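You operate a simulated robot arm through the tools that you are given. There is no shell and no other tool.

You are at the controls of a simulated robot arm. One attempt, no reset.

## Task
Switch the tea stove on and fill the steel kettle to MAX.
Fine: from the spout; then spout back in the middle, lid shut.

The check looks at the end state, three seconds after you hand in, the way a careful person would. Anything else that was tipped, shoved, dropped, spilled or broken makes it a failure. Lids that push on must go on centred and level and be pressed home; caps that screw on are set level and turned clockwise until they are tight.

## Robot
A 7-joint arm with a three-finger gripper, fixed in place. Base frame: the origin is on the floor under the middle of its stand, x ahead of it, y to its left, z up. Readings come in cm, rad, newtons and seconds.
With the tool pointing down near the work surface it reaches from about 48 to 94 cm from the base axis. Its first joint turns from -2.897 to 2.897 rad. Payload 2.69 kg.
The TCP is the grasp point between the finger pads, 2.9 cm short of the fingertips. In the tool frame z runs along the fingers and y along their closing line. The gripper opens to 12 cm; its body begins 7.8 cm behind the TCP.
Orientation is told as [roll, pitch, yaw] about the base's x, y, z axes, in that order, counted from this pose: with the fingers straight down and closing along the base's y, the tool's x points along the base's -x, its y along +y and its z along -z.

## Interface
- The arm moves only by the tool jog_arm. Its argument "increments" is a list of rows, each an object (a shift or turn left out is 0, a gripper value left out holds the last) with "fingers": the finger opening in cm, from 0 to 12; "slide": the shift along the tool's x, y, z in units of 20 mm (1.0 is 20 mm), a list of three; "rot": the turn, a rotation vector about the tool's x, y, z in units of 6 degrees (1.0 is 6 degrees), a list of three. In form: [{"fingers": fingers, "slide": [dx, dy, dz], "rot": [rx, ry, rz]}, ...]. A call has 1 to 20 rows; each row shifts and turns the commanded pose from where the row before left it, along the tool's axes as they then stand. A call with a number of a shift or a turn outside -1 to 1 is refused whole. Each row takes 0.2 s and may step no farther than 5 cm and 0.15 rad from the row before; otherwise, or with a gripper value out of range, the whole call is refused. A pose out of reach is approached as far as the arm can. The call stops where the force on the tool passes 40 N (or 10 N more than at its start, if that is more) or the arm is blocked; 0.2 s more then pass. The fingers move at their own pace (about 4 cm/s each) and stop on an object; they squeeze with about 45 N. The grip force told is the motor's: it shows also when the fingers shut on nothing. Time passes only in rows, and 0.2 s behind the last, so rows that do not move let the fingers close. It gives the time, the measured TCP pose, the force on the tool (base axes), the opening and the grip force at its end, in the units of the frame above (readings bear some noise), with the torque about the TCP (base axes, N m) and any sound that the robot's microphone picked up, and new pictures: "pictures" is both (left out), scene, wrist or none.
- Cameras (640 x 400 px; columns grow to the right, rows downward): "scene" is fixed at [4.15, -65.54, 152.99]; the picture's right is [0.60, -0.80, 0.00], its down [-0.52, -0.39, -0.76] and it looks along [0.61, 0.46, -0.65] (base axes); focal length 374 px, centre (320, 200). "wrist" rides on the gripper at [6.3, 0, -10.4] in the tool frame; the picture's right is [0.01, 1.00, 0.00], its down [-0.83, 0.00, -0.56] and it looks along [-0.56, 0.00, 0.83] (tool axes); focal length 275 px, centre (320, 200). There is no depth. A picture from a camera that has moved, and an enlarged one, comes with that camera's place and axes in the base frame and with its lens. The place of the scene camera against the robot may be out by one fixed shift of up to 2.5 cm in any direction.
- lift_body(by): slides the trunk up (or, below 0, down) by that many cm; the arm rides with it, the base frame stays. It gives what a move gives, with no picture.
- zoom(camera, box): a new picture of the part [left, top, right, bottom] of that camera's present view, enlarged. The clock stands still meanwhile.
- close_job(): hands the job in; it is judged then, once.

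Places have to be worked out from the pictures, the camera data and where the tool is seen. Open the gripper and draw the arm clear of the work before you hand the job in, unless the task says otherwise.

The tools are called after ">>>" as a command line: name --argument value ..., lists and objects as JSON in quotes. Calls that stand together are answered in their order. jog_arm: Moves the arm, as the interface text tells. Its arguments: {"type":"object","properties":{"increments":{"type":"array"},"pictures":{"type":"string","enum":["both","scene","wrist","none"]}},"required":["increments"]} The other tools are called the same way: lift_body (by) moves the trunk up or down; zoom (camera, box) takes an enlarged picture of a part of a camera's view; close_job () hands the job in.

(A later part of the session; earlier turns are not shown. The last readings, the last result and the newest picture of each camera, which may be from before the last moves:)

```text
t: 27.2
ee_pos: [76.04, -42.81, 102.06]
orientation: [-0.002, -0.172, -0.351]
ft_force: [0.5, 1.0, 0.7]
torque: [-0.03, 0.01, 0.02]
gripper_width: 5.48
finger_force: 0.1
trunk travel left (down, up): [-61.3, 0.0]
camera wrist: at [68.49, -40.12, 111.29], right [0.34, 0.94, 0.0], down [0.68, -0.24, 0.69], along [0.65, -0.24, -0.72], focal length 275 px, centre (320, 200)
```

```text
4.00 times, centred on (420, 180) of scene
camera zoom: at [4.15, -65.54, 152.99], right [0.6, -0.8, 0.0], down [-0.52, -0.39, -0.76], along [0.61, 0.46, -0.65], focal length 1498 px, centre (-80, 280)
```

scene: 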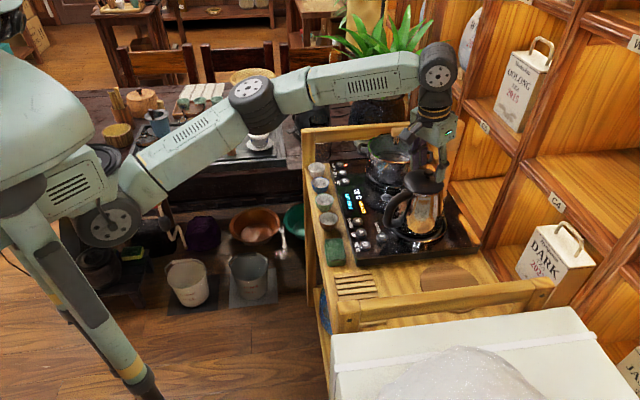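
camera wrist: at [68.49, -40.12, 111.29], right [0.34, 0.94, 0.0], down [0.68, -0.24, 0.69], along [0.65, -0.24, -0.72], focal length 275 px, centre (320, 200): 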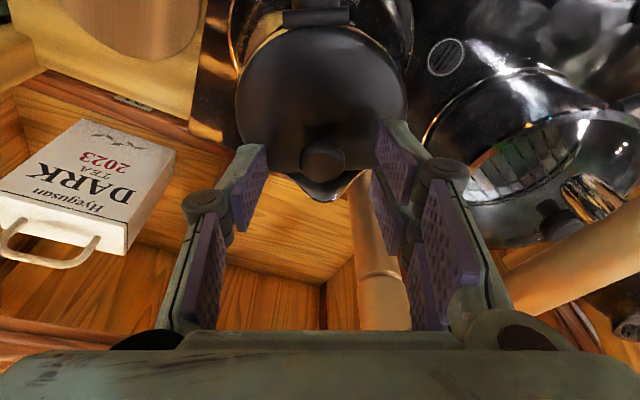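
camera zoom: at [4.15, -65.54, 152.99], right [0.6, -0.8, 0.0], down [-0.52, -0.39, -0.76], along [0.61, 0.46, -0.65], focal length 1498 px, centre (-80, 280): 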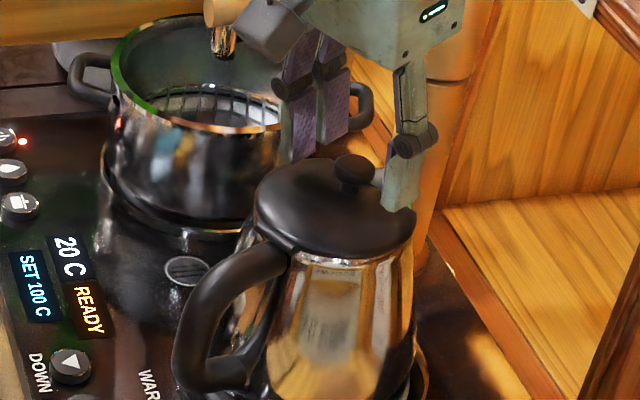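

The knob is centred between the pads and about on the tool axis. I'll go 8 mm further along the tool axis in small steps and watch the force.

>>> jog_arm --increments '[{"slide": [0, 0, 0.1]}, {"slide": [0, 0, 0.1]}, {"slide": [0, 0, 0.1]}, {"slide": [0, 0, 0.1]}, {}]' --pictures "wrist"

>>> zoom --camera "wrist" --box '[200, 60, 440, 260]'

>>> zoom --camera "scene" --box '[390, 150, 450, 210]'

```text
t: 28.4
ee_pos: [76.16, -42.92, 101.43]
orientation: [-0.002, -0.172, -0.351]
ft_force: [0.2, 0.4, 0.3]
torque: [0.0, 0.0, 0.0]
gripper_width: 5.5
finger_force: 0.0
trunk travel left (down, up): [-61.3, 0.0]
camera wrist: at [68.68, -40.2, 110.41], right [0.34, 0.94, 0.0], down [0.68, -0.24, 0.69], along [0.65, -0.24, -0.72], focal length 275 px, centre (320, 200)
```

wrist: 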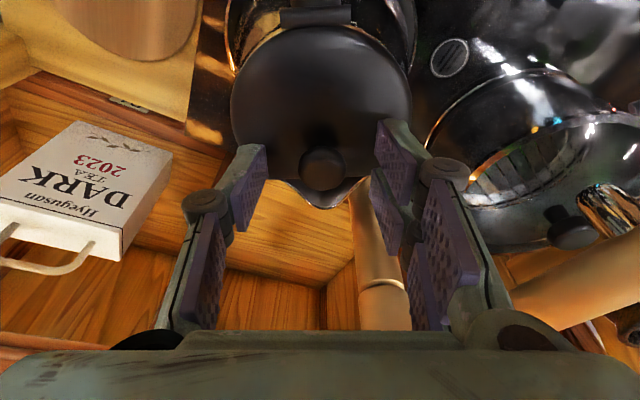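

```text
2.00 times, centred on (320, 160) of wrist
camera zoom: at [68.68, -40.2, 110.41], right [0.34, 0.94, 0.0], down [0.68, -0.24, 0.69], along [0.65, -0.24, -0.72], focal length 551 px, centre (320, 280)
```

zoom: 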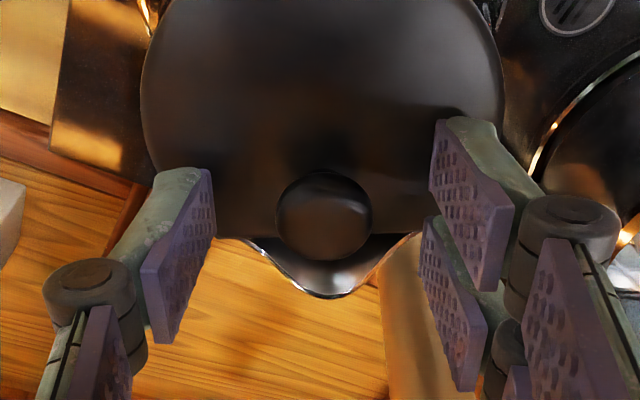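

```text
6.67 times, centred on (420, 180) of scene
camera zoom: at [4.15, -65.54, 152.99], right [0.6, -0.8, 0.0], down [-0.52, -0.39, -0.76], along [0.61, 0.46, -0.65], focal length 2496 px, centre (-347, 333)
```

zoom: 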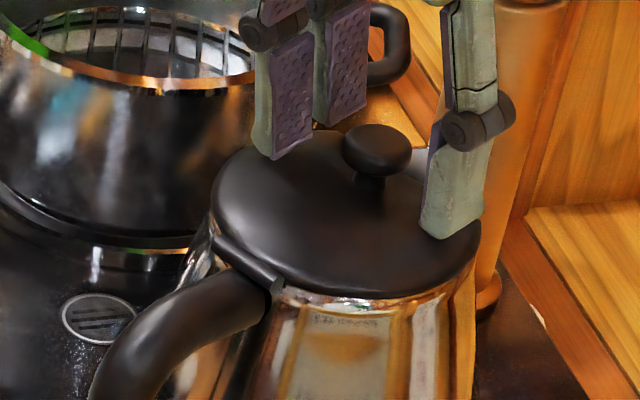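

Forces are near zero and the cap sits about 1 cm above the tips, between the pads. I'll go 1.5 mm deeper and start closing in stages, watching for uneven contact.

>>> jog_arm --increments '[{"slide": [0, 0, 0.075]}, {"fingers": 3.2}, {}, {}, {"fingers": 2.7}, {}, {}]' --pictures "wrist"

>>> zoom --camera "wrist" --box '[200, 60, 440, 260]'

>>> zoom --camera "scene" --box '[390, 150, 450, 210]'

```text
t: 30.0
ee_pos: [76.19, -42.95, 101.2]
orientation: [-0.002, -0.173, -0.349]
ft_force: [1.1, 0.3, 1.8]
torque: [0.03, -0.02, -0.01]
gripper_width: 2.76
finger_force: 0.6
trunk travel left (down, up): [-61.3, 0.0]
camera wrist: at [68.64, -40.21, 110.32], right [0.34, 0.94, 0.0], down [0.68, -0.24, 0.69], along [0.65, -0.24, -0.72], focal length 275 px, centre (320, 200)
```

wrist: 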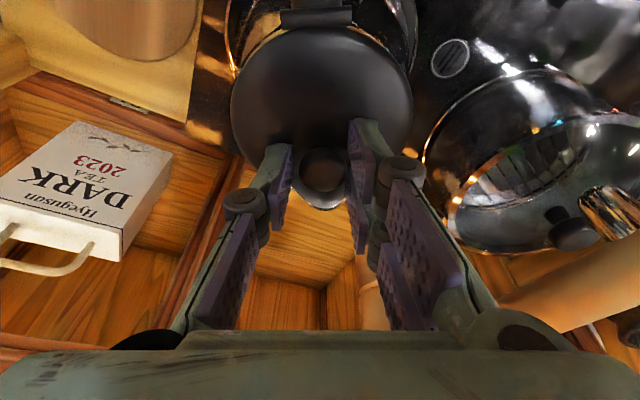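

```text
2.00 times, centred on (320, 160) of wrist
camera zoom: at [68.64, -40.21, 110.32], right [0.34, 0.94, 0.0], down [0.68, -0.24, 0.69], along [0.65, -0.24, -0.72], focal length 551 px, centre (320, 280)
```

zoom: 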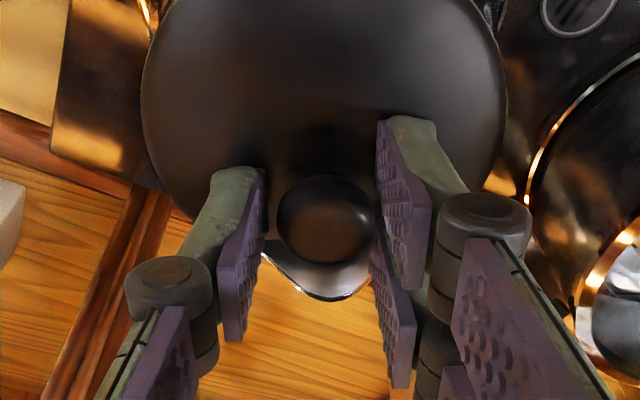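

```text
6.67 times, centred on (420, 180) of scene
camera zoom: at [4.15, -65.54, 152.99], right [0.6, -0.8, 0.0], down [-0.52, -0.39, -0.76], along [0.61, 0.46, -0.65], focal length 2496 px, centre (-347, 333)
```

zoom: 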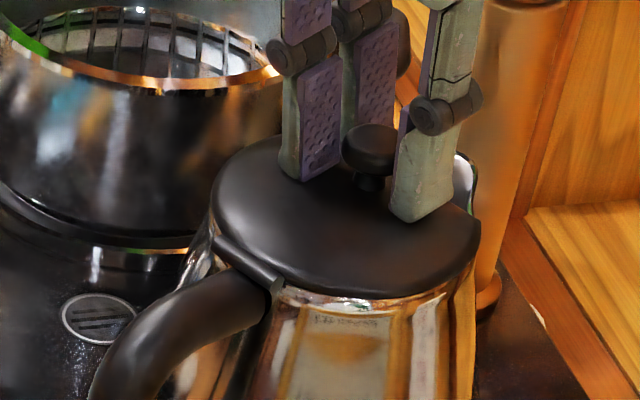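

The knob sits about 1.5 mm toward the two-finger side, so I'll shift tool y by +1.5 mm to centre it, raise 1 mm off the lid, and close fully.

>>> jog_arm --increments '[{"slide": [0, 0.075, -0.05]}, {"fingers": 2.4}, {}, {"fingers": 2.0}, {}, {}]' --pictures "wrist"

>>> zoom --camera "wrist" --box '[200, 60, 440, 260]'

>>> zoom --camera "scene" --box '[380, 150, 460, 250]'

```text
t: 31.4
ee_pos: [76.12, -42.82, 101.28]
orientation: [-0.001, -0.174, -0.351]
ft_force: [-0.2, -3.5, -0.5]
torque: [-0.05, 0.01, -0.03]
gripper_width: 2.16
finger_force: 42.4
trunk travel left (down, up): [-61.3, 0.0]
camera wrist: at [68.74, -40.12, 110.33], right [0.34, 0.94, 0.0], down [0.68, -0.24, 0.69], along [0.65, -0.24, -0.72], focal length 275 px, centre (320, 200)
```

wrist: 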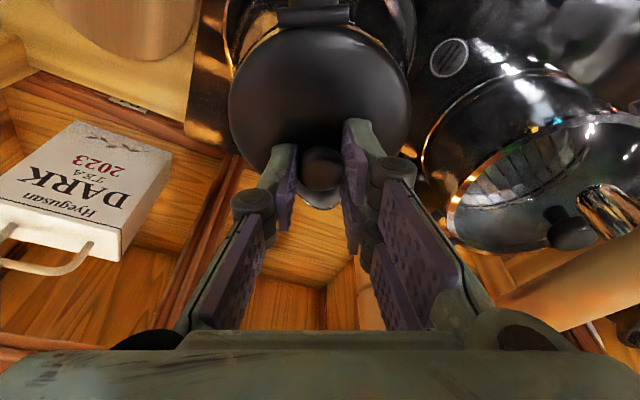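

```text
2.00 times, centred on (320, 160) of wrist
camera zoom: at [68.74, -40.12, 110.33], right [0.34, 0.94, 0.0], down [0.68, -0.24, 0.69], along [0.65, -0.24, -0.72], focal length 551 px, centre (320, 280)
```

zoom: 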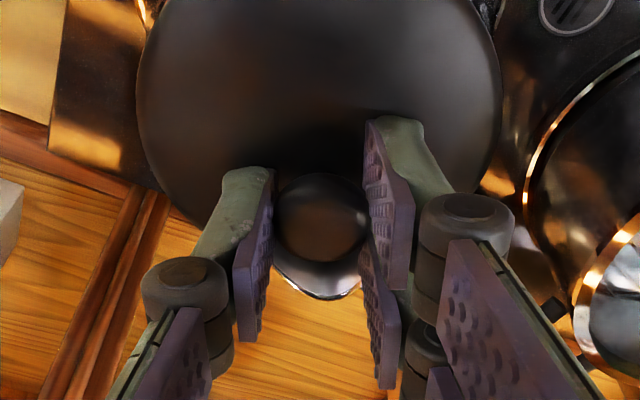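

```text
4.00 times, centred on (420, 200) of scene
camera zoom: at [4.15, -65.54, 152.99], right [0.6, -0.8, 0.0], down [-0.52, -0.39, -0.76], along [0.61, 0.46, -0.65], focal length 1498 px, centre (-80, 200)
```

zoom: 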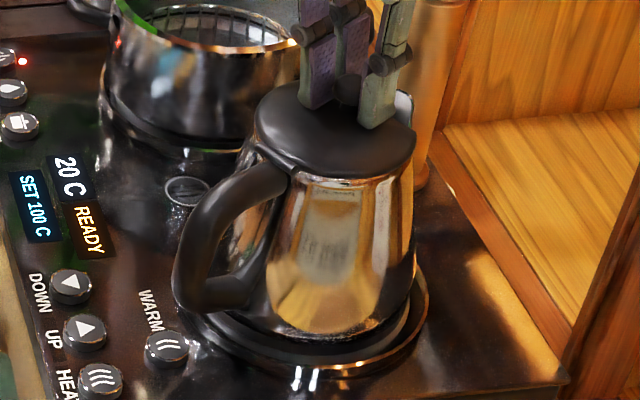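

The knob is gripped firmly (2.16 cm, 42 N). The hinge works out at tool coordinates of about (6.1, 0, 3.5) cm, so I'll rotate about that point. I'll start with 15° in 3° rows, ease the small sideways force, and check the readings.

>>> jog_arm --increments '[{"slide": [0, -0.025, 0]}, {"slide": [0.095, 0, -0.1575], "rot": [0, -0.5, 0]}, {"slide": [0.095, 0, -0.1575], "rot": [0, -0.5, 0]}, {"slide": [0.095, 0, -0.1575], "rot": [0, -0.5, 0]}, {"slide": [0.095, 0, -0.1575], "rot": [0, -0.5, 0]}, {"slide": [0.095, 0, -0.1575], "rot": [0, -0.5, 0]}]'

>>> zoom --camera "scene" --box '[380, 150, 460, 250]'

>>> zoom --camera "wrist" --box '[200, 0, 440, 200]'

```text
t: 32.8
ee_pos: [74.94, -42.38, 102.62]
orientation: [-0.002, -0.435, -0.349]
ft_force: [3.2, -0.5, -0.4]
torque: [0.24, -0.31, -0.1]
gripper_width: 2.13
finger_force: 45.2
trunk travel left (down, up): [-61.3, 0.0]
camera wrist: at [65.47, -38.95, 109.31], right [0.34, 0.94, 0.0], down [0.49, -0.17, 0.85], along [0.8, -0.29, -0.52], focal length 275 px, centre (320, 200)
```

scene: 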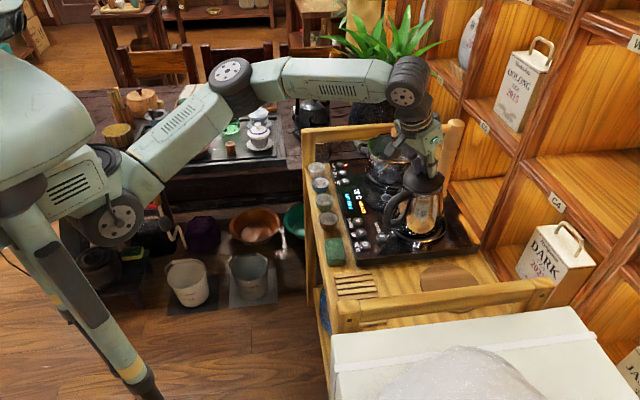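
wrist: 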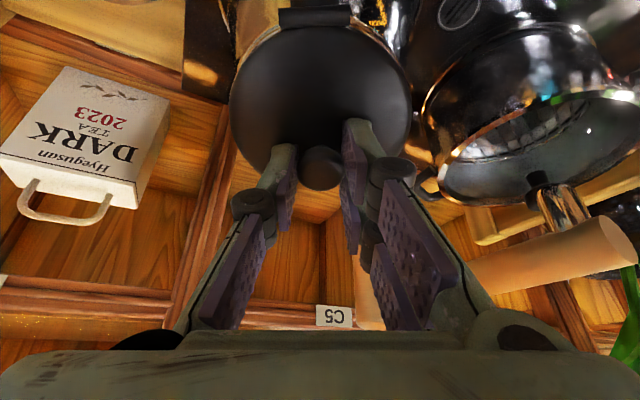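

```text
4.00 times, centred on (420, 200) of scene
camera zoom: at [4.15, -65.54, 152.99], right [0.6, -0.8, 0.0], down [-0.52, -0.39, -0.76], along [0.61, 0.46, -0.65], focal length 1498 px, centre (-80, 200)
```

zoom: 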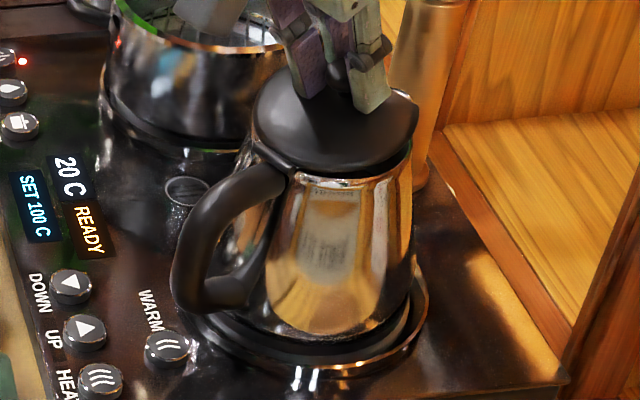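

```text
2.00 times, centred on (320, 100) of wrist
camera zoom: at [65.47, -38.95, 109.31], right [0.34, 0.94, 0.0], down [0.49, -0.17, 0.85], along [0.8, -0.29, -0.52], focal length 551 px, centre (320, 400)
```

zoom: 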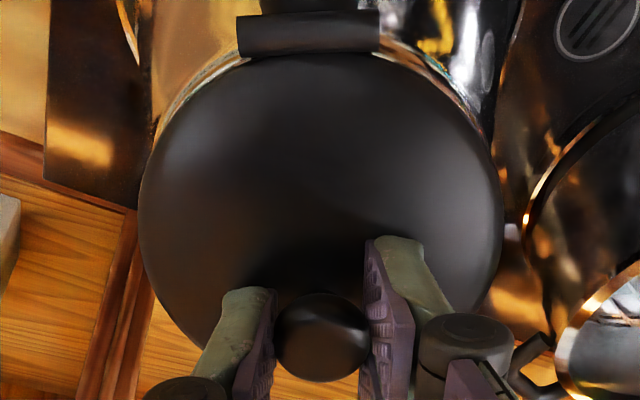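

The lid is turning with the tool: the hinge bar stays at the same pixels, the force is only about 3 N, and the kettle hasn't shifted. I'll continue the same arc for another 21°.

>>> jog_arm --increments '[{"slide": [0.089, 0, -0.1575], "rot": [0, -0.5, 0]}, {"slide": [0.089, 0, -0.1575], "rot": [0, -0.5, 0]}, {"slide": [0.092, 0, -0.1575], "rot": [0, -0.5, 0]}, {"slide": [0.092, 0, -0.1575], "rot": [0, -0.5, 0]}, {"slide": [0.092, 0, -0.1575], "rot": [0, -0.5, 0]}, {"slide": [0.092, 0, -0.1575], "rot": [0, -0.5, 0]}, {"slide": [0.092, 0, -0.1575], "rot": [0, -0.5, 0]}]'

>>> zoom --camera "scene" --box '[380, 150, 460, 250]'

```text
t: 34.4
ee_pos: [72.65, -41.68, 103.79]
orientation: [-0.005, -0.807, -0.348]
ft_force: [4.6, -2.6, 20.3]
torque: [0.51, 0.02, -0.1]
gripper_width: 2.18
finger_force: 45.0
trunk travel left (down, up): [-61.3, 0.0]
camera wrist: at [61.61, -37.58, 106.46], right [0.34, 0.94, -0.01], down [0.17, -0.05, 0.98], along [0.93, -0.34, -0.17], focal length 275 px, centre (320, 200)
```

scene: 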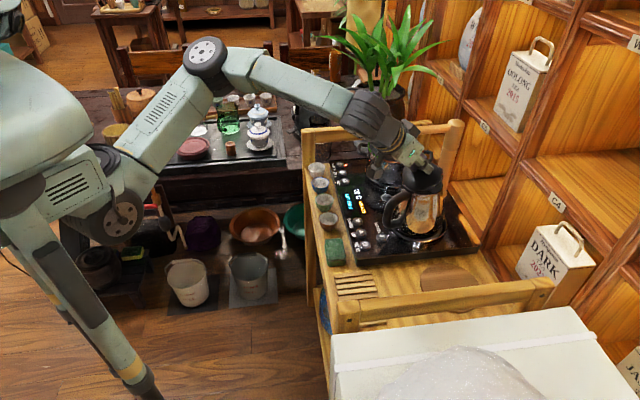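
wrist: 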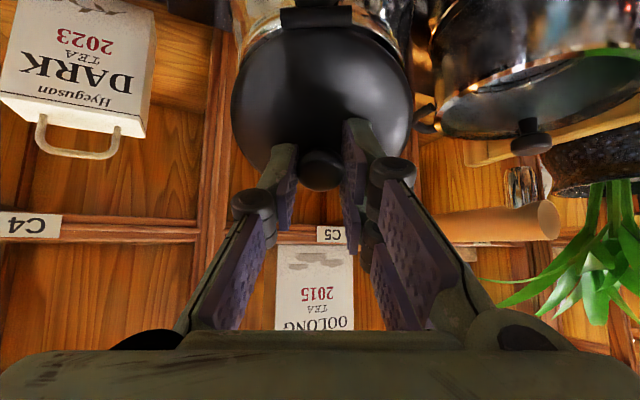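

```text
4.00 times, centred on (420, 200) of scene
camera zoom: at [4.15, -65.54, 152.99], right [0.6, -0.8, 0.0], down [-0.52, -0.39, -0.76], along [0.61, 0.46, -0.65], focal length 1498 px, centre (-80, 200)
```

zoom: 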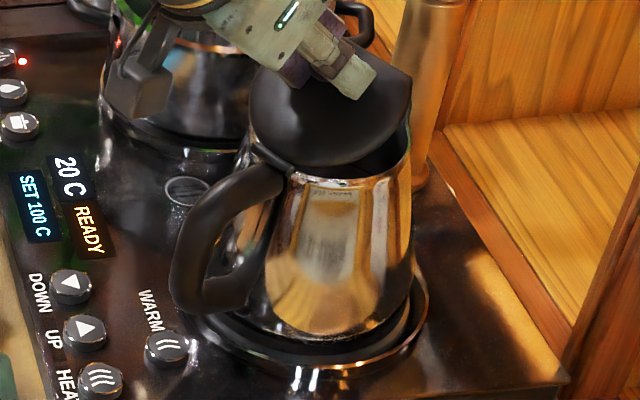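

The tool sees about 20 N upward, so my arc radius is a millimetre or so short and is pressing the kettle down onto its ring. I'll ease outward along the hinge radius by 1 mm and re-read the force.

>>> jog_arm --increments '[{"slide": [-0.0435, 0, -0.025]}, {}]' --pictures "none"

```text
t: 35.0
ee_pos: [72.77, -41.72, 103.76]
orientation: [-0.004, -0.803, -0.347]
ft_force: [3.8, -2.3, 18.8]
torque: [0.35, 0.02, -0.03]
gripper_width: 2.16
finger_force: 45.5
trunk travel left (down, up): [-61.3, 0.0]
```

There was little change. The upward force suggests the true hinge is slightly farther back than I estimated. I'll raise the tool 1.5 mm and see how the force responds.

>>> jog_arm --increments '[{"slide": [-0.054, 0, -0.052]}, {}]' --pictures "none"

>>> zoom --camera "scene" --box '[340, 120, 460, 250]'

>>> zoom --camera "wrist" --box '[200, 0, 440, 200]'

```text
t: 35.6
ee_pos: [72.84, -41.74, 103.81]
orientation: [-0.004, -0.802, -0.349]
ft_force: [2.2, -5.2, 12.1]
torque: [-0.13, 0.06, -0.01]
gripper_width: 2.16
finger_force: 44.4
trunk travel left (down, up): [-61.3, 0.0]
```

```text
3.08 times, centred on (400, 185) of scene
camera zoom: at [4.15, -65.54, 152.99], right [0.6, -0.8, 0.0], down [-0.52, -0.39, -0.76], along [0.61, 0.46, -0.65], focal length 1152 px, centre (74, 246)
```

zoom: 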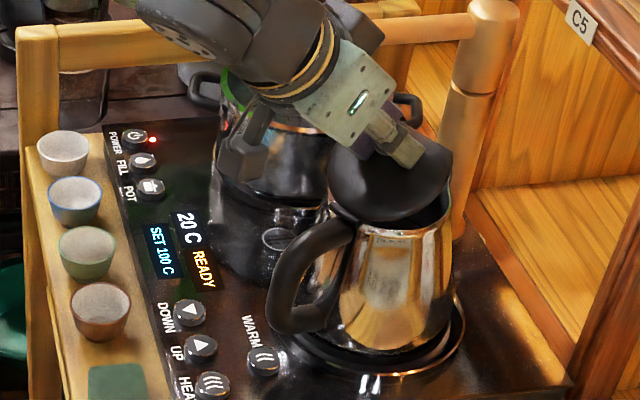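

```text
2.00 times, centred on (320, 100) of wrist
camera zoom: at [61.66, -37.62, 106.5], right [0.34, 0.94, -0.01], down [0.17, -0.06, 0.98], along [0.92, -0.34, -0.18], focal length 551 px, centre (320, 400)
```

zoom: 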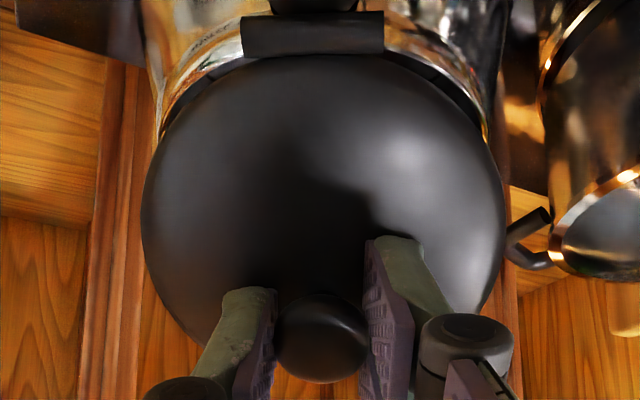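

The force is dropping (12 N up, -5 N sideways). I'll ease another 2 mm up and 0.6 mm toward -y.

>>> jog_arm --increments '[{"slide": [-0.072, -0.03, -0.07]}, {}]' --pictures "none"

```text
t: 36.2
ee_pos: [73.03, -41.71, 103.94]
orientation: [-0.001, -0.797, -0.352]
ft_force: [1.6, -2.9, 1.2]
torque: [-0.14, -0.14, -0.09]
gripper_width: 2.15
finger_force: 44.9
trunk travel left (down, up): [-61.3, 0.0]
```

The force is back to about zero. The refined hinge is at (6.35, 2.71) cm in tool x–z, so I'll continue the arc about that point for another 15°.

>>> jog_arm --increments '[{"slide": [0.0753, 0, -0.1643], "rot": [0, -0.5, 0]}, {"slide": [0.0753, 0, -0.1643], "rot": [0, -0.5, 0]}, {"slide": [0.0753, 0, -0.1643], "rot": [0, -0.5, 0]}, {"slide": [0.0753, 0, -0.1643], "rot": [0, -0.5, 0]}, {"slide": [0.0753, 0, -0.1643], "rot": [0, -0.5, 0]}]'

>>> zoom --camera "scene" --box '[340, 120, 460, 250]'

```text
t: 37.4
ee_pos: [71.31, -41.05, 104.45]
orientation: [-0.002, -1.061, -0.347]
ft_force: [1.1, -0.7, -0.5]
torque: [0.32, -0.18, -0.01]
gripper_width: 2.14
finger_force: 45.1
trunk travel left (down, up): [-61.3, 0.0]
camera wrist: at [59.79, -36.83, 103.88], right [0.34, 0.94, -0.01], down [-0.07, 0.03, 1.0], along [0.94, -0.34, 0.08], focal length 275 px, centre (320, 200)
```

scene: 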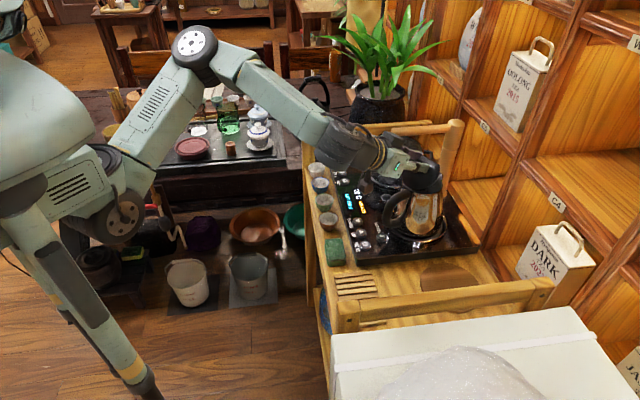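
wrist: 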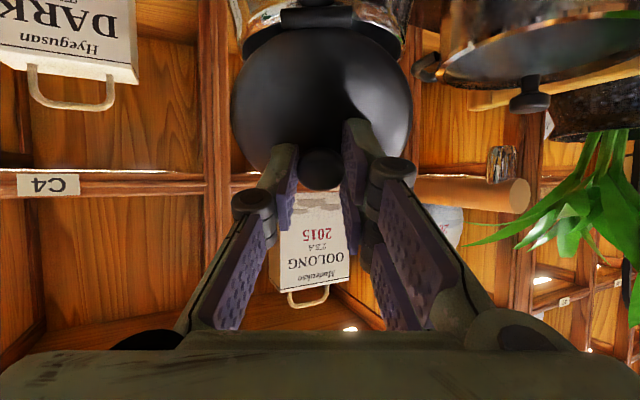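

```text
3.08 times, centred on (400, 185) of scene
camera zoom: at [4.15, -65.54, 152.99], right [0.6, -0.8, 0.0], down [-0.52, -0.39, -0.76], along [0.61, 0.46, -0.65], focal length 1152 px, centre (74, 246)
```

zoom: 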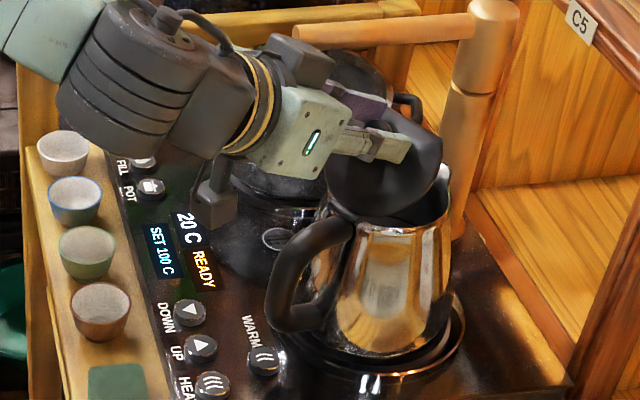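

The force is near zero at about 51° of lid opening, and the hand is clear of the handle and cups. I'll continue another 15°.

>>> jog_arm --increments '[{"slide": [0.0753, 0, -0.1643], "rot": [0, -0.5, 0]}, {"slide": [0.0753, 0, -0.1643], "rot": [0, -0.5, 0]}, {"slide": [0.0753, 0, -0.1643], "rot": [0, -0.5, 0]}, {"slide": [0.0753, 0, -0.1643], "rot": [0, -0.5, 0]}, {"slide": [0.0753, 0, -0.1643], "rot": [0, -0.5, 0]}]'

>>> zoom --camera "scene" --box '[340, 120, 460, 250]'

```text
t: 38.6
ee_pos: [69.59, -40.45, 104.3]
orientation: [-0.009, -1.324, -0.344]
ft_force: [0.5, 0.4, 0.0]
torque: [0.41, -0.05, 0.11]
gripper_width: 2.16
finger_force: 45.6
trunk travel left (down, up): [-61.3, 0.0]
camera wrist: at [58.6, -36.52, 100.7], right [0.34, 0.94, -0.01], down [-0.31, 0.12, 0.94], along [0.89, -0.32, 0.34], focal length 275 px, centre (320, 200)
```

scene: 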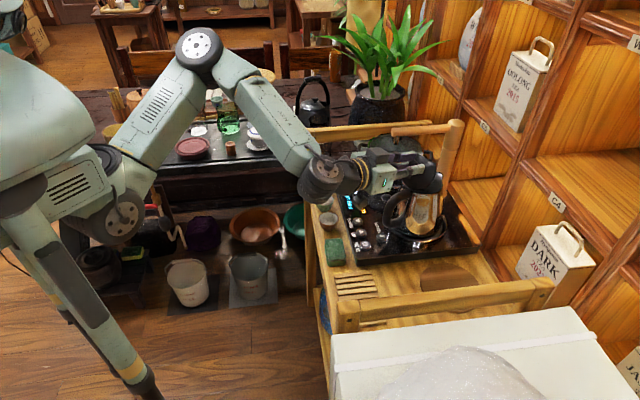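
wrist: 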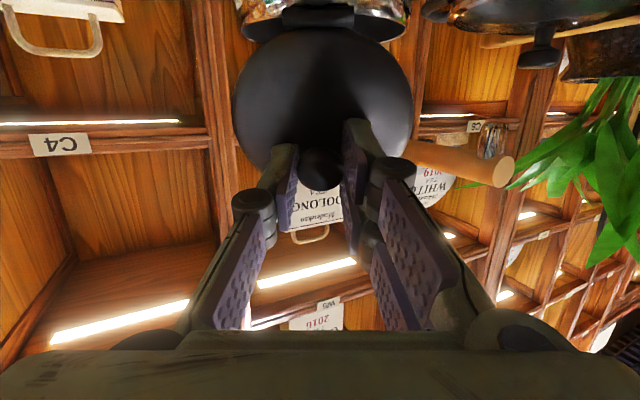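

```text
3.08 times, centred on (400, 185) of scene
camera zoom: at [4.15, -65.54, 152.99], right [0.6, -0.8, 0.0], down [-0.52, -0.39, -0.76], along [0.61, 0.46, -0.65], focal length 1152 px, centre (74, 246)
```

zoom: 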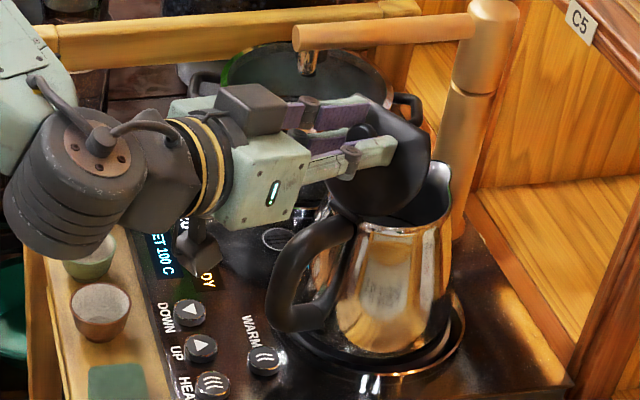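

All readings are calm at about 66° of opening. I'll continue another 15°, with the wrist joint still well above the cups.

>>> jog_arm --increments '[{"slide": [0.0753, 0, -0.1643], "rot": [0, -0.5, 0]}, {"slide": [0.0753, 0, -0.1643], "rot": [0, -0.5, 0]}, {"slide": [0.0753, 0, -0.1643], "rot": [0, -0.5, 0]}, {"slide": [0.0753, 0, -0.1643], "rot": [0, -0.5, 0]}, {"slide": [0.0753, 0, -0.1643], "rot": [0, -0.5, 0]}]'

>>> zoom --camera "scene" --box '[320, 110, 480, 270]'

```text
t: 39.8
ee_pos: [67.85, -40.0, 103.96]
orientation: [-3.066, -1.557, 2.716]
ft_force: [-1.3, 0.3, -7.6]
torque: [0.33, 0.54, 0.1]
gripper_width: 2.15
finger_force: 44.4
trunk travel left (down, up): [-61.3, 0.0]
camera wrist: at [58.15, -36.44, 97.33], right [0.34, 0.94, -0.01], down [-0.53, 0.2, 0.82], along [0.77, -0.28, 0.57], focal length 275 px, centre (320, 200)
```

scene: 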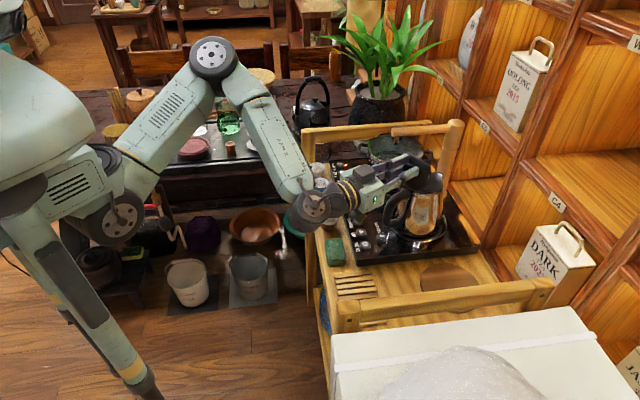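
wrist: 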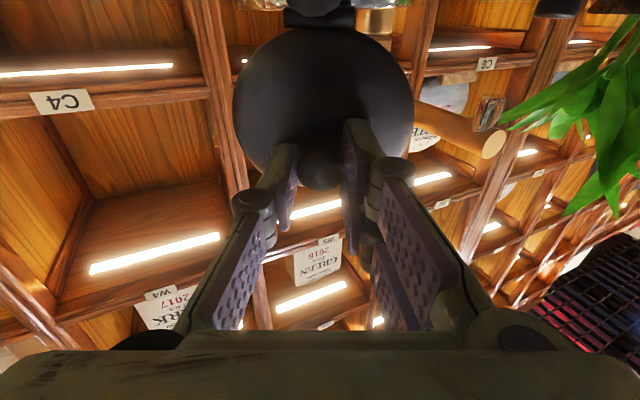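

```text
2.50 times, centred on (400, 190) of scene
camera zoom: at [4.15, -65.54, 152.99], right [0.6, -0.8, 0.0], down [-0.52, -0.39, -0.76], along [0.61, 0.46, -0.65], focal length 936 px, centre (120, 225)
```

zoom: 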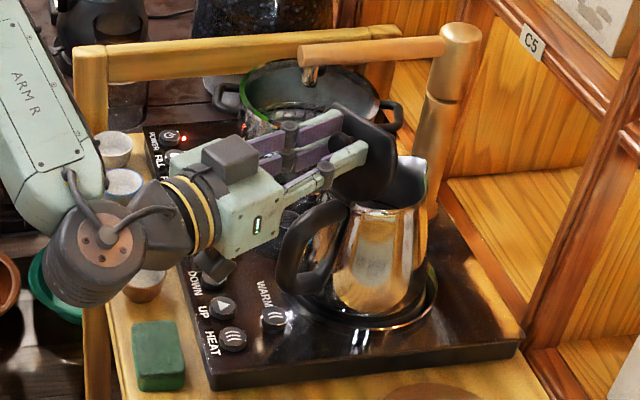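

The lid is at about 81°. There's a mild 7 N pull, so I'll trim 1 mm inward toward the hinge and continue 9° more, watching for the lid's stop.

>>> jog_arm --increments '[{"slide": [0.046, 0, 0.02]}, {"slide": [0.0753, 0, -0.1643], "rot": [0, -0.5, 0]}, {"slide": [0.0753, 0, -0.1643], "rot": [0, -0.5, 0]}, {"slide": [0.0753, 0, -0.1643], "rot": [0, -0.5, 0]}]' --pictures "scene"

>>> zoom --camera "scene" --box '[340, 110, 460, 260]'

```text
t: 40.8
ee_pos: [65.05, -42.1, 103.77]
orientation: [-3.118, -1.417, 2.789]
ft_force: [0.6, -0.1, -10.7]
torque: [0.33, 0.75, 0.0]
gripper_width: 2.17
finger_force: 45.0
out of reach, approached as far as the arm can: row 3, 4
trunk travel left (down, up): [-61.3, 0.0]
```

scene: 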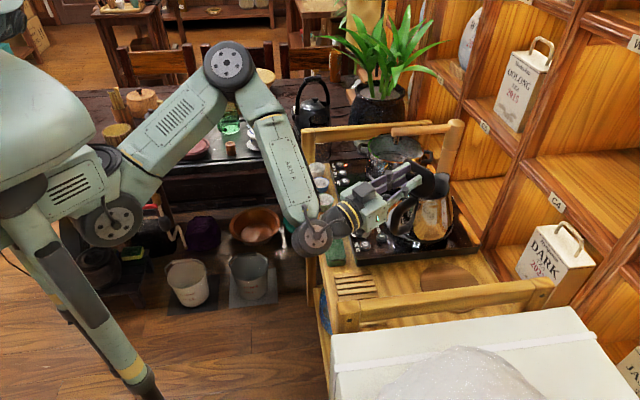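

```text
2.67 times, centred on (400, 185) of scene
camera zoom: at [4.15, -65.54, 152.99], right [0.6, -0.8, 0.0], down [-0.52, -0.39, -0.76], along [0.61, 0.46, -0.65], focal length 998 px, centre (107, 240)
```

zoom: 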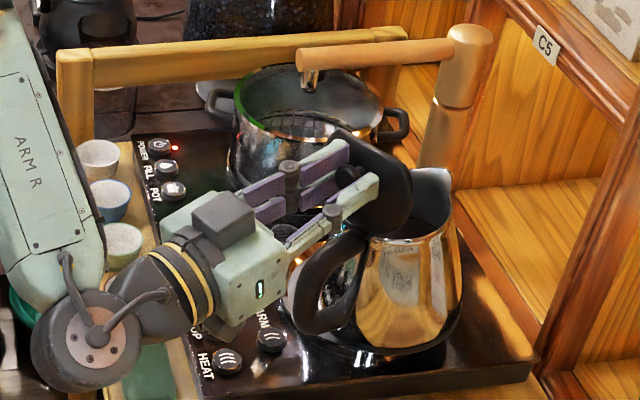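

The last two rows went out of reach, and the arm slid sideways to (65.0, -42.1), dragging the kettle by its lid. I'll zoom in and assess before doing anything more.

>>> zoom --camera "scene" --box '[370, 150, 480, 260]'

>>> zoom --camera "wrist" --box '[0, 0, 640, 400]'

```text
3.64 times, centred on (425, 205) of scene
camera zoom: at [4.15, -65.54, 152.99], right [0.6, -0.8, 0.0], down [-0.52, -0.39, -0.76], along [0.61, 0.46, -0.65], focal length 1362 px, centre (-62, 182)
```

zoom: 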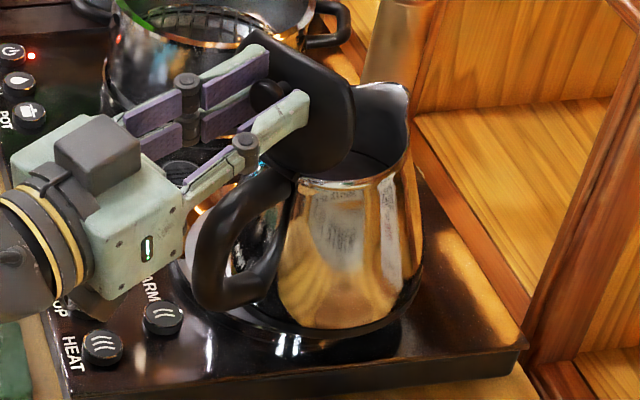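

```text
1.00 times, centred on (320, 200) of wrist (not enlarged: the box is as wide or as high as the picture)
camera zoom: at [56.24, -39.01, 95.88], right [0.33, 0.95, -0.01], down [-0.64, 0.23, 0.73], along [0.7, -0.23, 0.68], focal length 275 px, centre (320, 200)
```

zoom: 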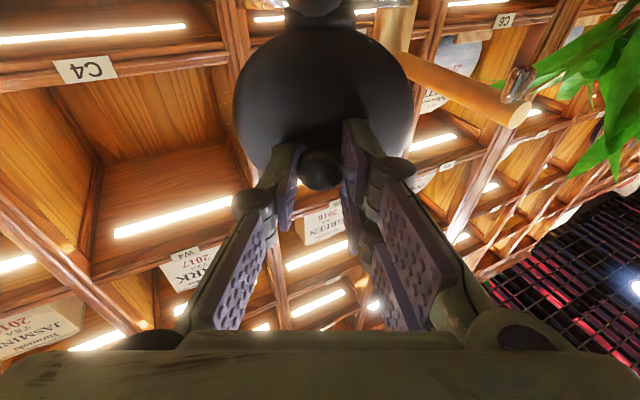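

The kettle was pulled about 2–3 cm along the hinge axis, off the centre of its ring, but it is still upright and held by the lid knob. I'll retrace the motion in small steps back toward the last good pose (67.85, -40.0, 103.96, tilt about 91°), checking halfway.

>>> jog_arm --increments '[{"slide": [-0.002, 0.122, 0.08], "rot": [0, 0.111, 0]}, {"slide": [-0.002, 0.122, 0.08], "rot": [0, 0.111, 0]}, {"slide": [-0.002, 0.122, 0.08], "rot": [0, 0.111, 0]}, {"slide": [-0.002, 0.122, 0.08], "rot": [0, 0.111, 0]}]' --pictures "scene"

>>> zoom --camera "scene" --box '[370, 150, 480, 260]'

```text
t: 41.8
ee_pos: [65.73, -41.67, 103.95]
orientation: [-3.125, -1.446, 2.778]
ft_force: [-0.5, -1.8, -3.1]
torque: [-0.2, 0.52, -0.01]
gripper_width: 2.17
finger_force: 45.0
out of reach, approached as far as the arm can: row 2
trunk travel left (down, up): [-61.3, 0.0]
```

scene: 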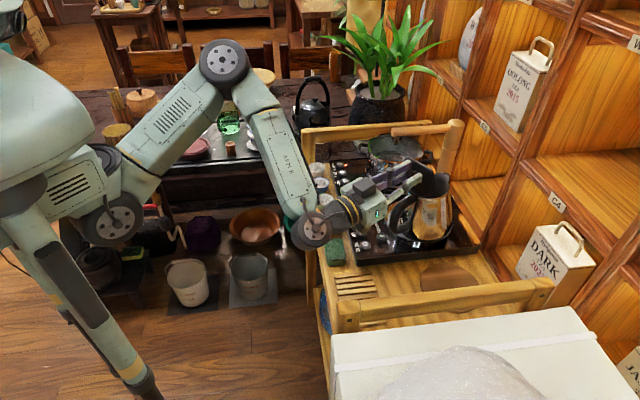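

```text
3.64 times, centred on (425, 205) of scene
camera zoom: at [4.15, -65.54, 152.99], right [0.6, -0.8, 0.0], down [-0.52, -0.39, -0.76], along [0.61, 0.46, -0.65], focal length 1362 px, centre (-62, 182)
```

zoom: 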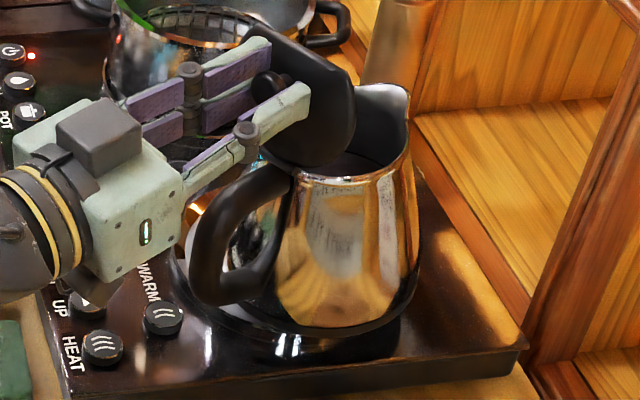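

The arm is still right at its limit. I'll first close the lid arc by about 6° about the hinge to get away from the limit before any sideways move.

>>> jog_arm --increments '[{"slide": [-0.0666, 0, 0.168], "rot": [0, 0.5, 0]}, {"slide": [-0.0666, 0, 0.168], "rot": [0, 0.5, 0]}]' --pictures "scene"

>>> zoom --camera "scene" --box '[370, 150, 480, 260]'

```text
t: 42.4
ee_pos: [66.42, -41.77, 104.22]
orientation: [-3.067, -1.547, 2.718]
ft_force: [2.4, -1.4, 0.9]
torque: [-0.23, -0.19, 0.04]
gripper_width: 2.17
finger_force: 45.2
trunk travel left (down, up): [-61.3, 0.0]
```

scene: 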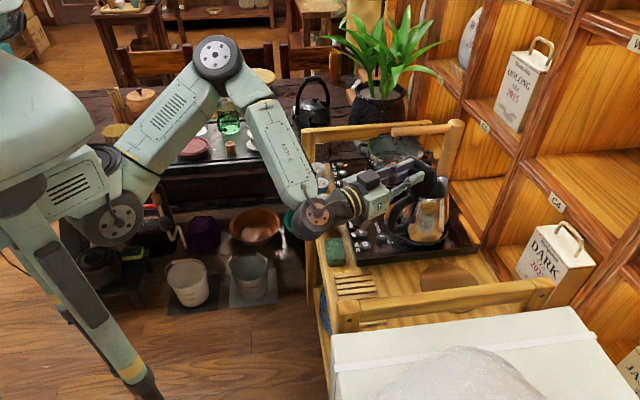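

```text
3.64 times, centred on (425, 205) of scene
camera zoom: at [4.15, -65.54, 152.99], right [0.6, -0.8, 0.0], down [-0.52, -0.39, -0.76], along [0.61, 0.46, -0.65], focal length 1362 px, centre (-62, 182)
```

zoom: 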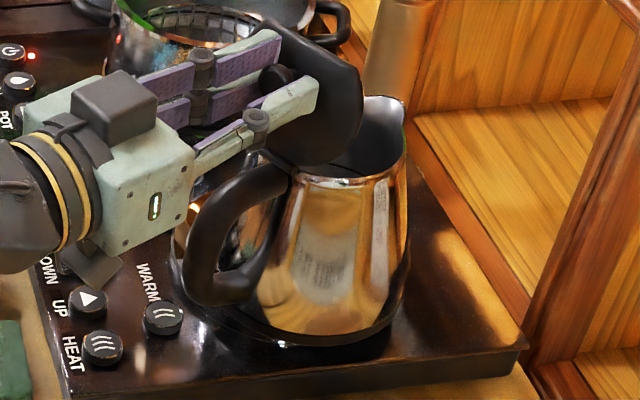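

The force is now near zero and the kettle sits at about -0.7 cm along h and -2.2 cm along tool y from its original place. I'll close the lid arc by another 12° for joint margin before pushing the kettle back.

>>> jog_arm --increments '[{"slide": [-0.0666, 0, 0.168], "rot": [0, 0.5, 0]}, {"slide": [-0.0666, 0, 0.168], "rot": [0, 0.5, 0]}, {"slide": [-0.0666, 0, 0.168], "rot": [0, 0.5, 0]}, {"slide": [-0.0666, 0, 0.168], "rot": [0, 0.5, 0]}]'

>>> zoom --camera "scene" --box '[370, 150, 480, 260]'

```text
t: 43.4
ee_pos: [67.67, -42.29, 104.63]
orientation: [-0.006, -1.382, -0.343]
ft_force: [4.0, -0.4, 5.2]
torque: [-0.09, -0.31, 0.04]
gripper_width: 2.18
finger_force: 44.7
trunk travel left (down, up): [-61.3, 0.0]
camera wrist: at [56.9, -38.37, 100.4], right [0.34, 0.94, -0.01], down [-0.37, 0.14, 0.92], along [0.87, -0.31, 0.39], focal length 275 px, centre (320, 200)
```

scene: 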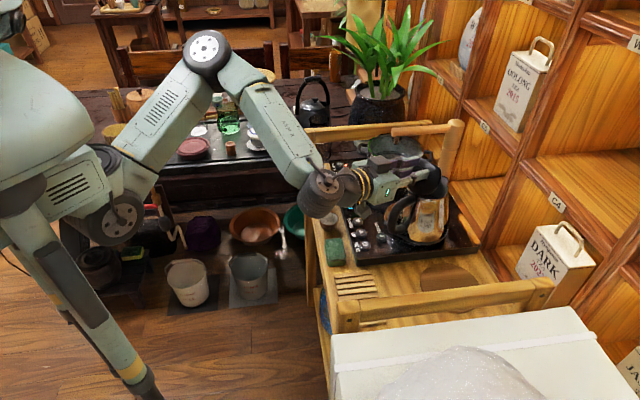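
wrist: 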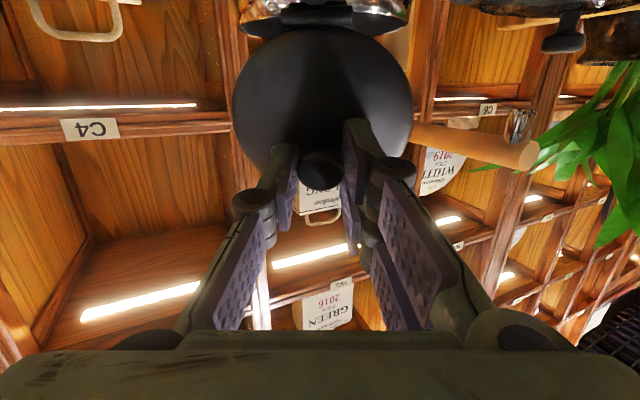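

```text
3.64 times, centred on (425, 205) of scene
camera zoom: at [4.15, -65.54, 152.99], right [0.6, -0.8, 0.0], down [-0.52, -0.39, -0.76], along [0.61, 0.46, -0.65], focal length 1362 px, centre (-62, 182)
```

zoom: 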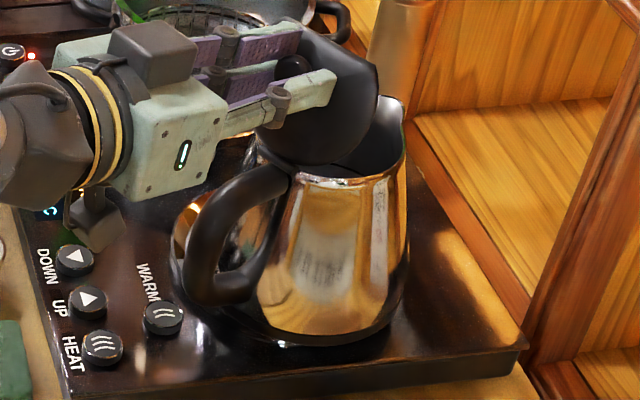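

Readings are calm at tilt 79°. Compared with the original arc, the kettle is off by about (-1.5, -1.9) cm, so I'll drag it back by the same amount in small rows.

>>> jog_arm --increments '[{"slide": [-0.0151, 0.1466, 0.046]}, {"slide": [-0.0151, 0.1466, 0.046]}, {"slide": [-0.0151, 0.1466, 0.046]}, {"slide": [-0.0151, 0.1466, 0.046]}, {"slide": [-0.0151, 0.1466, 0.046]}, {"slide": [-0.0151, 0.1466, 0.046]}, {"slide": [-0.0151, 0.1466, 0.046]}, {"slide": [-0.0151, 0.1466, 0.046]}]'

>>> zoom --camera "scene" --box '[370, 150, 480, 260]'

```text
t: 45.2
ee_pos: [69.36, -40.34, 104.68]
orientation: [-0.007, -1.38, -0.342]
ft_force: [-0.3, -1.5, -6.4]
torque: [0.31, -0.01, 0.05]
gripper_width: 2.21
finger_force: 45.0
trunk travel left (down, up): [-61.3, 0.0]
camera wrist: at [58.56, -36.45, 100.42], right [0.34, 0.94, -0.01], down [-0.36, 0.14, 0.92], along [0.87, -0.31, 0.39], focal length 275 px, centre (320, 200)
```

scene: 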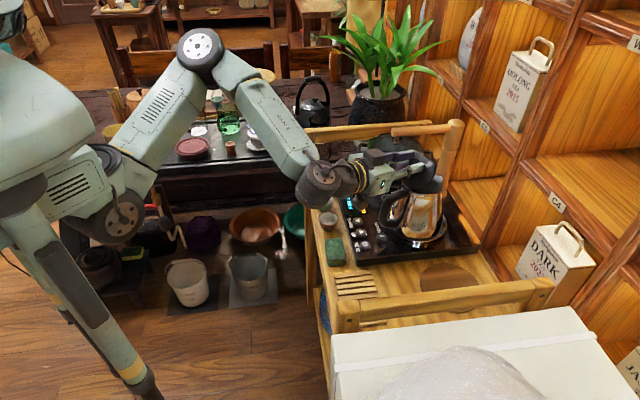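
wrist: 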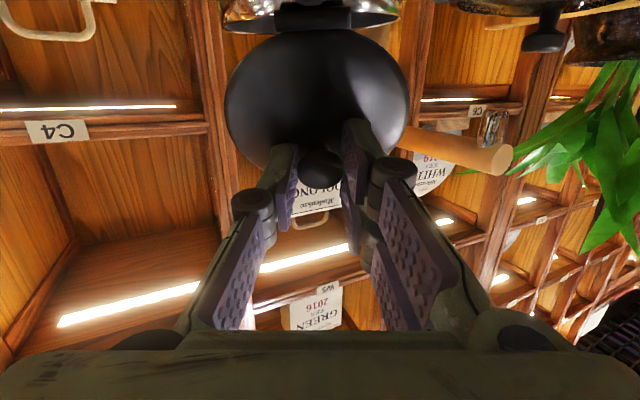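

```text
3.64 times, centred on (425, 205) of scene
camera zoom: at [4.15, -65.54, 152.99], right [0.6, -0.8, 0.0], down [-0.52, -0.39, -0.76], along [0.61, 0.46, -0.65], focal length 1362 px, centre (-62, 182)
```

zoom: 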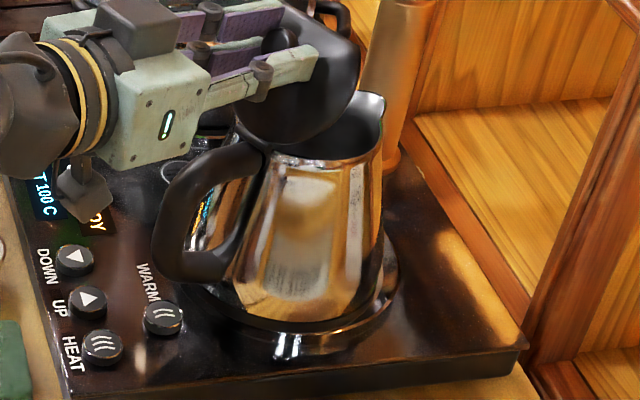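

The hinge is being held about 0.5 cm too high (fz = -6.4 N), which leaves the kettle slightly tipped. I'll lower the tool in small steps until the weight is off.

>>> jog_arm --increments '[{"slide": [0.049, 0, 0.0094]}, {"slide": [0.049, 0, 0.0094]}, {"slide": [0.049, 0, 0.0094]}, {"slide": [0.049, 0, 0.0094]}]' --pictures "scene"

>>> zoom --camera "scene" --box '[340, 120, 460, 250]'

```text
t: 46.2
ee_pos: [69.24, -40.36, 104.55]
orientation: [-0.008, -1.386, -0.34]
ft_force: [3.3, -2.5, 2.5]
torque: [0.04, -0.3, -0.05]
gripper_width: 2.19
finger_force: 45.2
trunk travel left (down, up): [-61.3, 0.0]
```

scene: 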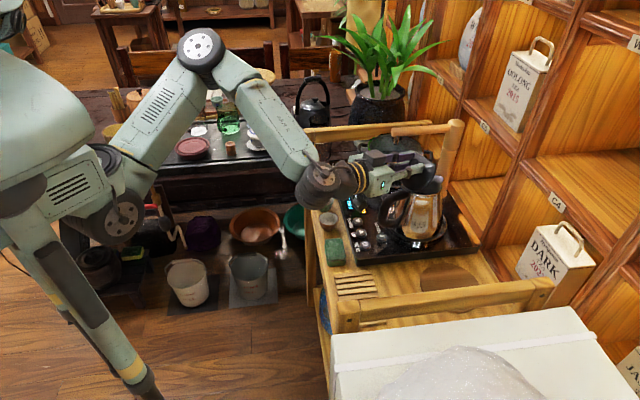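

```text
3.08 times, centred on (400, 185) of scene
camera zoom: at [4.15, -65.54, 152.99], right [0.6, -0.8, 0.0], down [-0.52, -0.39, -0.76], along [0.61, 0.46, -0.65], focal length 1152 px, centre (74, 246)
```

zoom: 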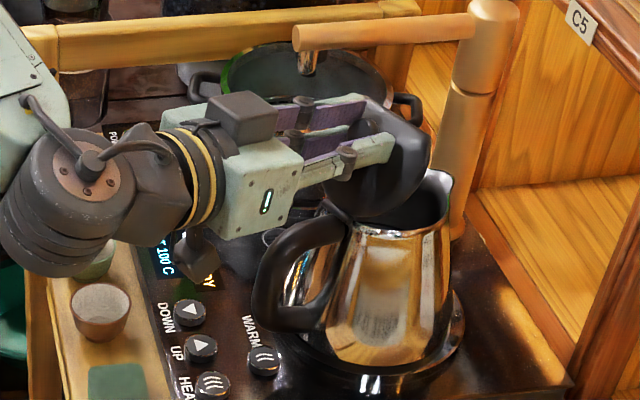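

The hinge is back near its original place with little load. I'll zoom on the kettle's base and ring to see whether it sits flat.

>>> zoom --camera "scene" --box '[390, 195, 460, 250]'

>>> zoom --camera "scene" --box '[370, 160, 460, 250]'

```text
7.27 times, centred on (425, 222) of scene
camera zoom: at [4.15, -65.54, 152.99], right [0.6, -0.8, 0.0], down [-0.52, -0.39, -0.76], along [0.61, 0.46, -0.65], focal length 2723 px, centre (-444, 36)
```

zoom: 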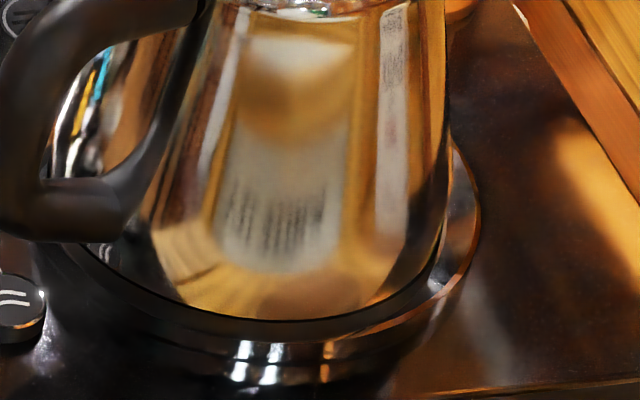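

```text
4.44 times, centred on (415, 205) of scene
camera zoom: at [4.15, -65.54, 152.99], right [0.6, -0.8, 0.0], down [-0.52, -0.39, -0.76], along [0.61, 0.46, -0.65], focal length 1664 px, centre (-102, 178)
```

zoom: 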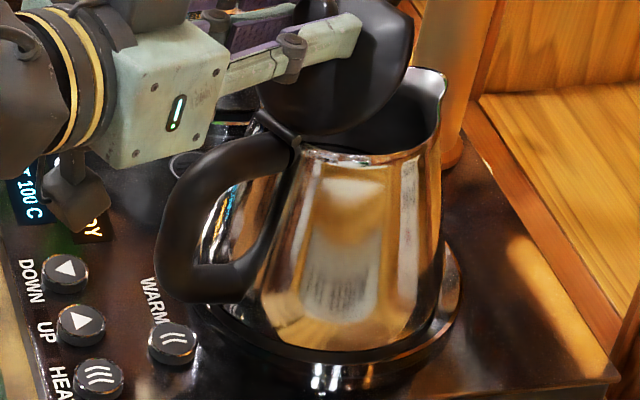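

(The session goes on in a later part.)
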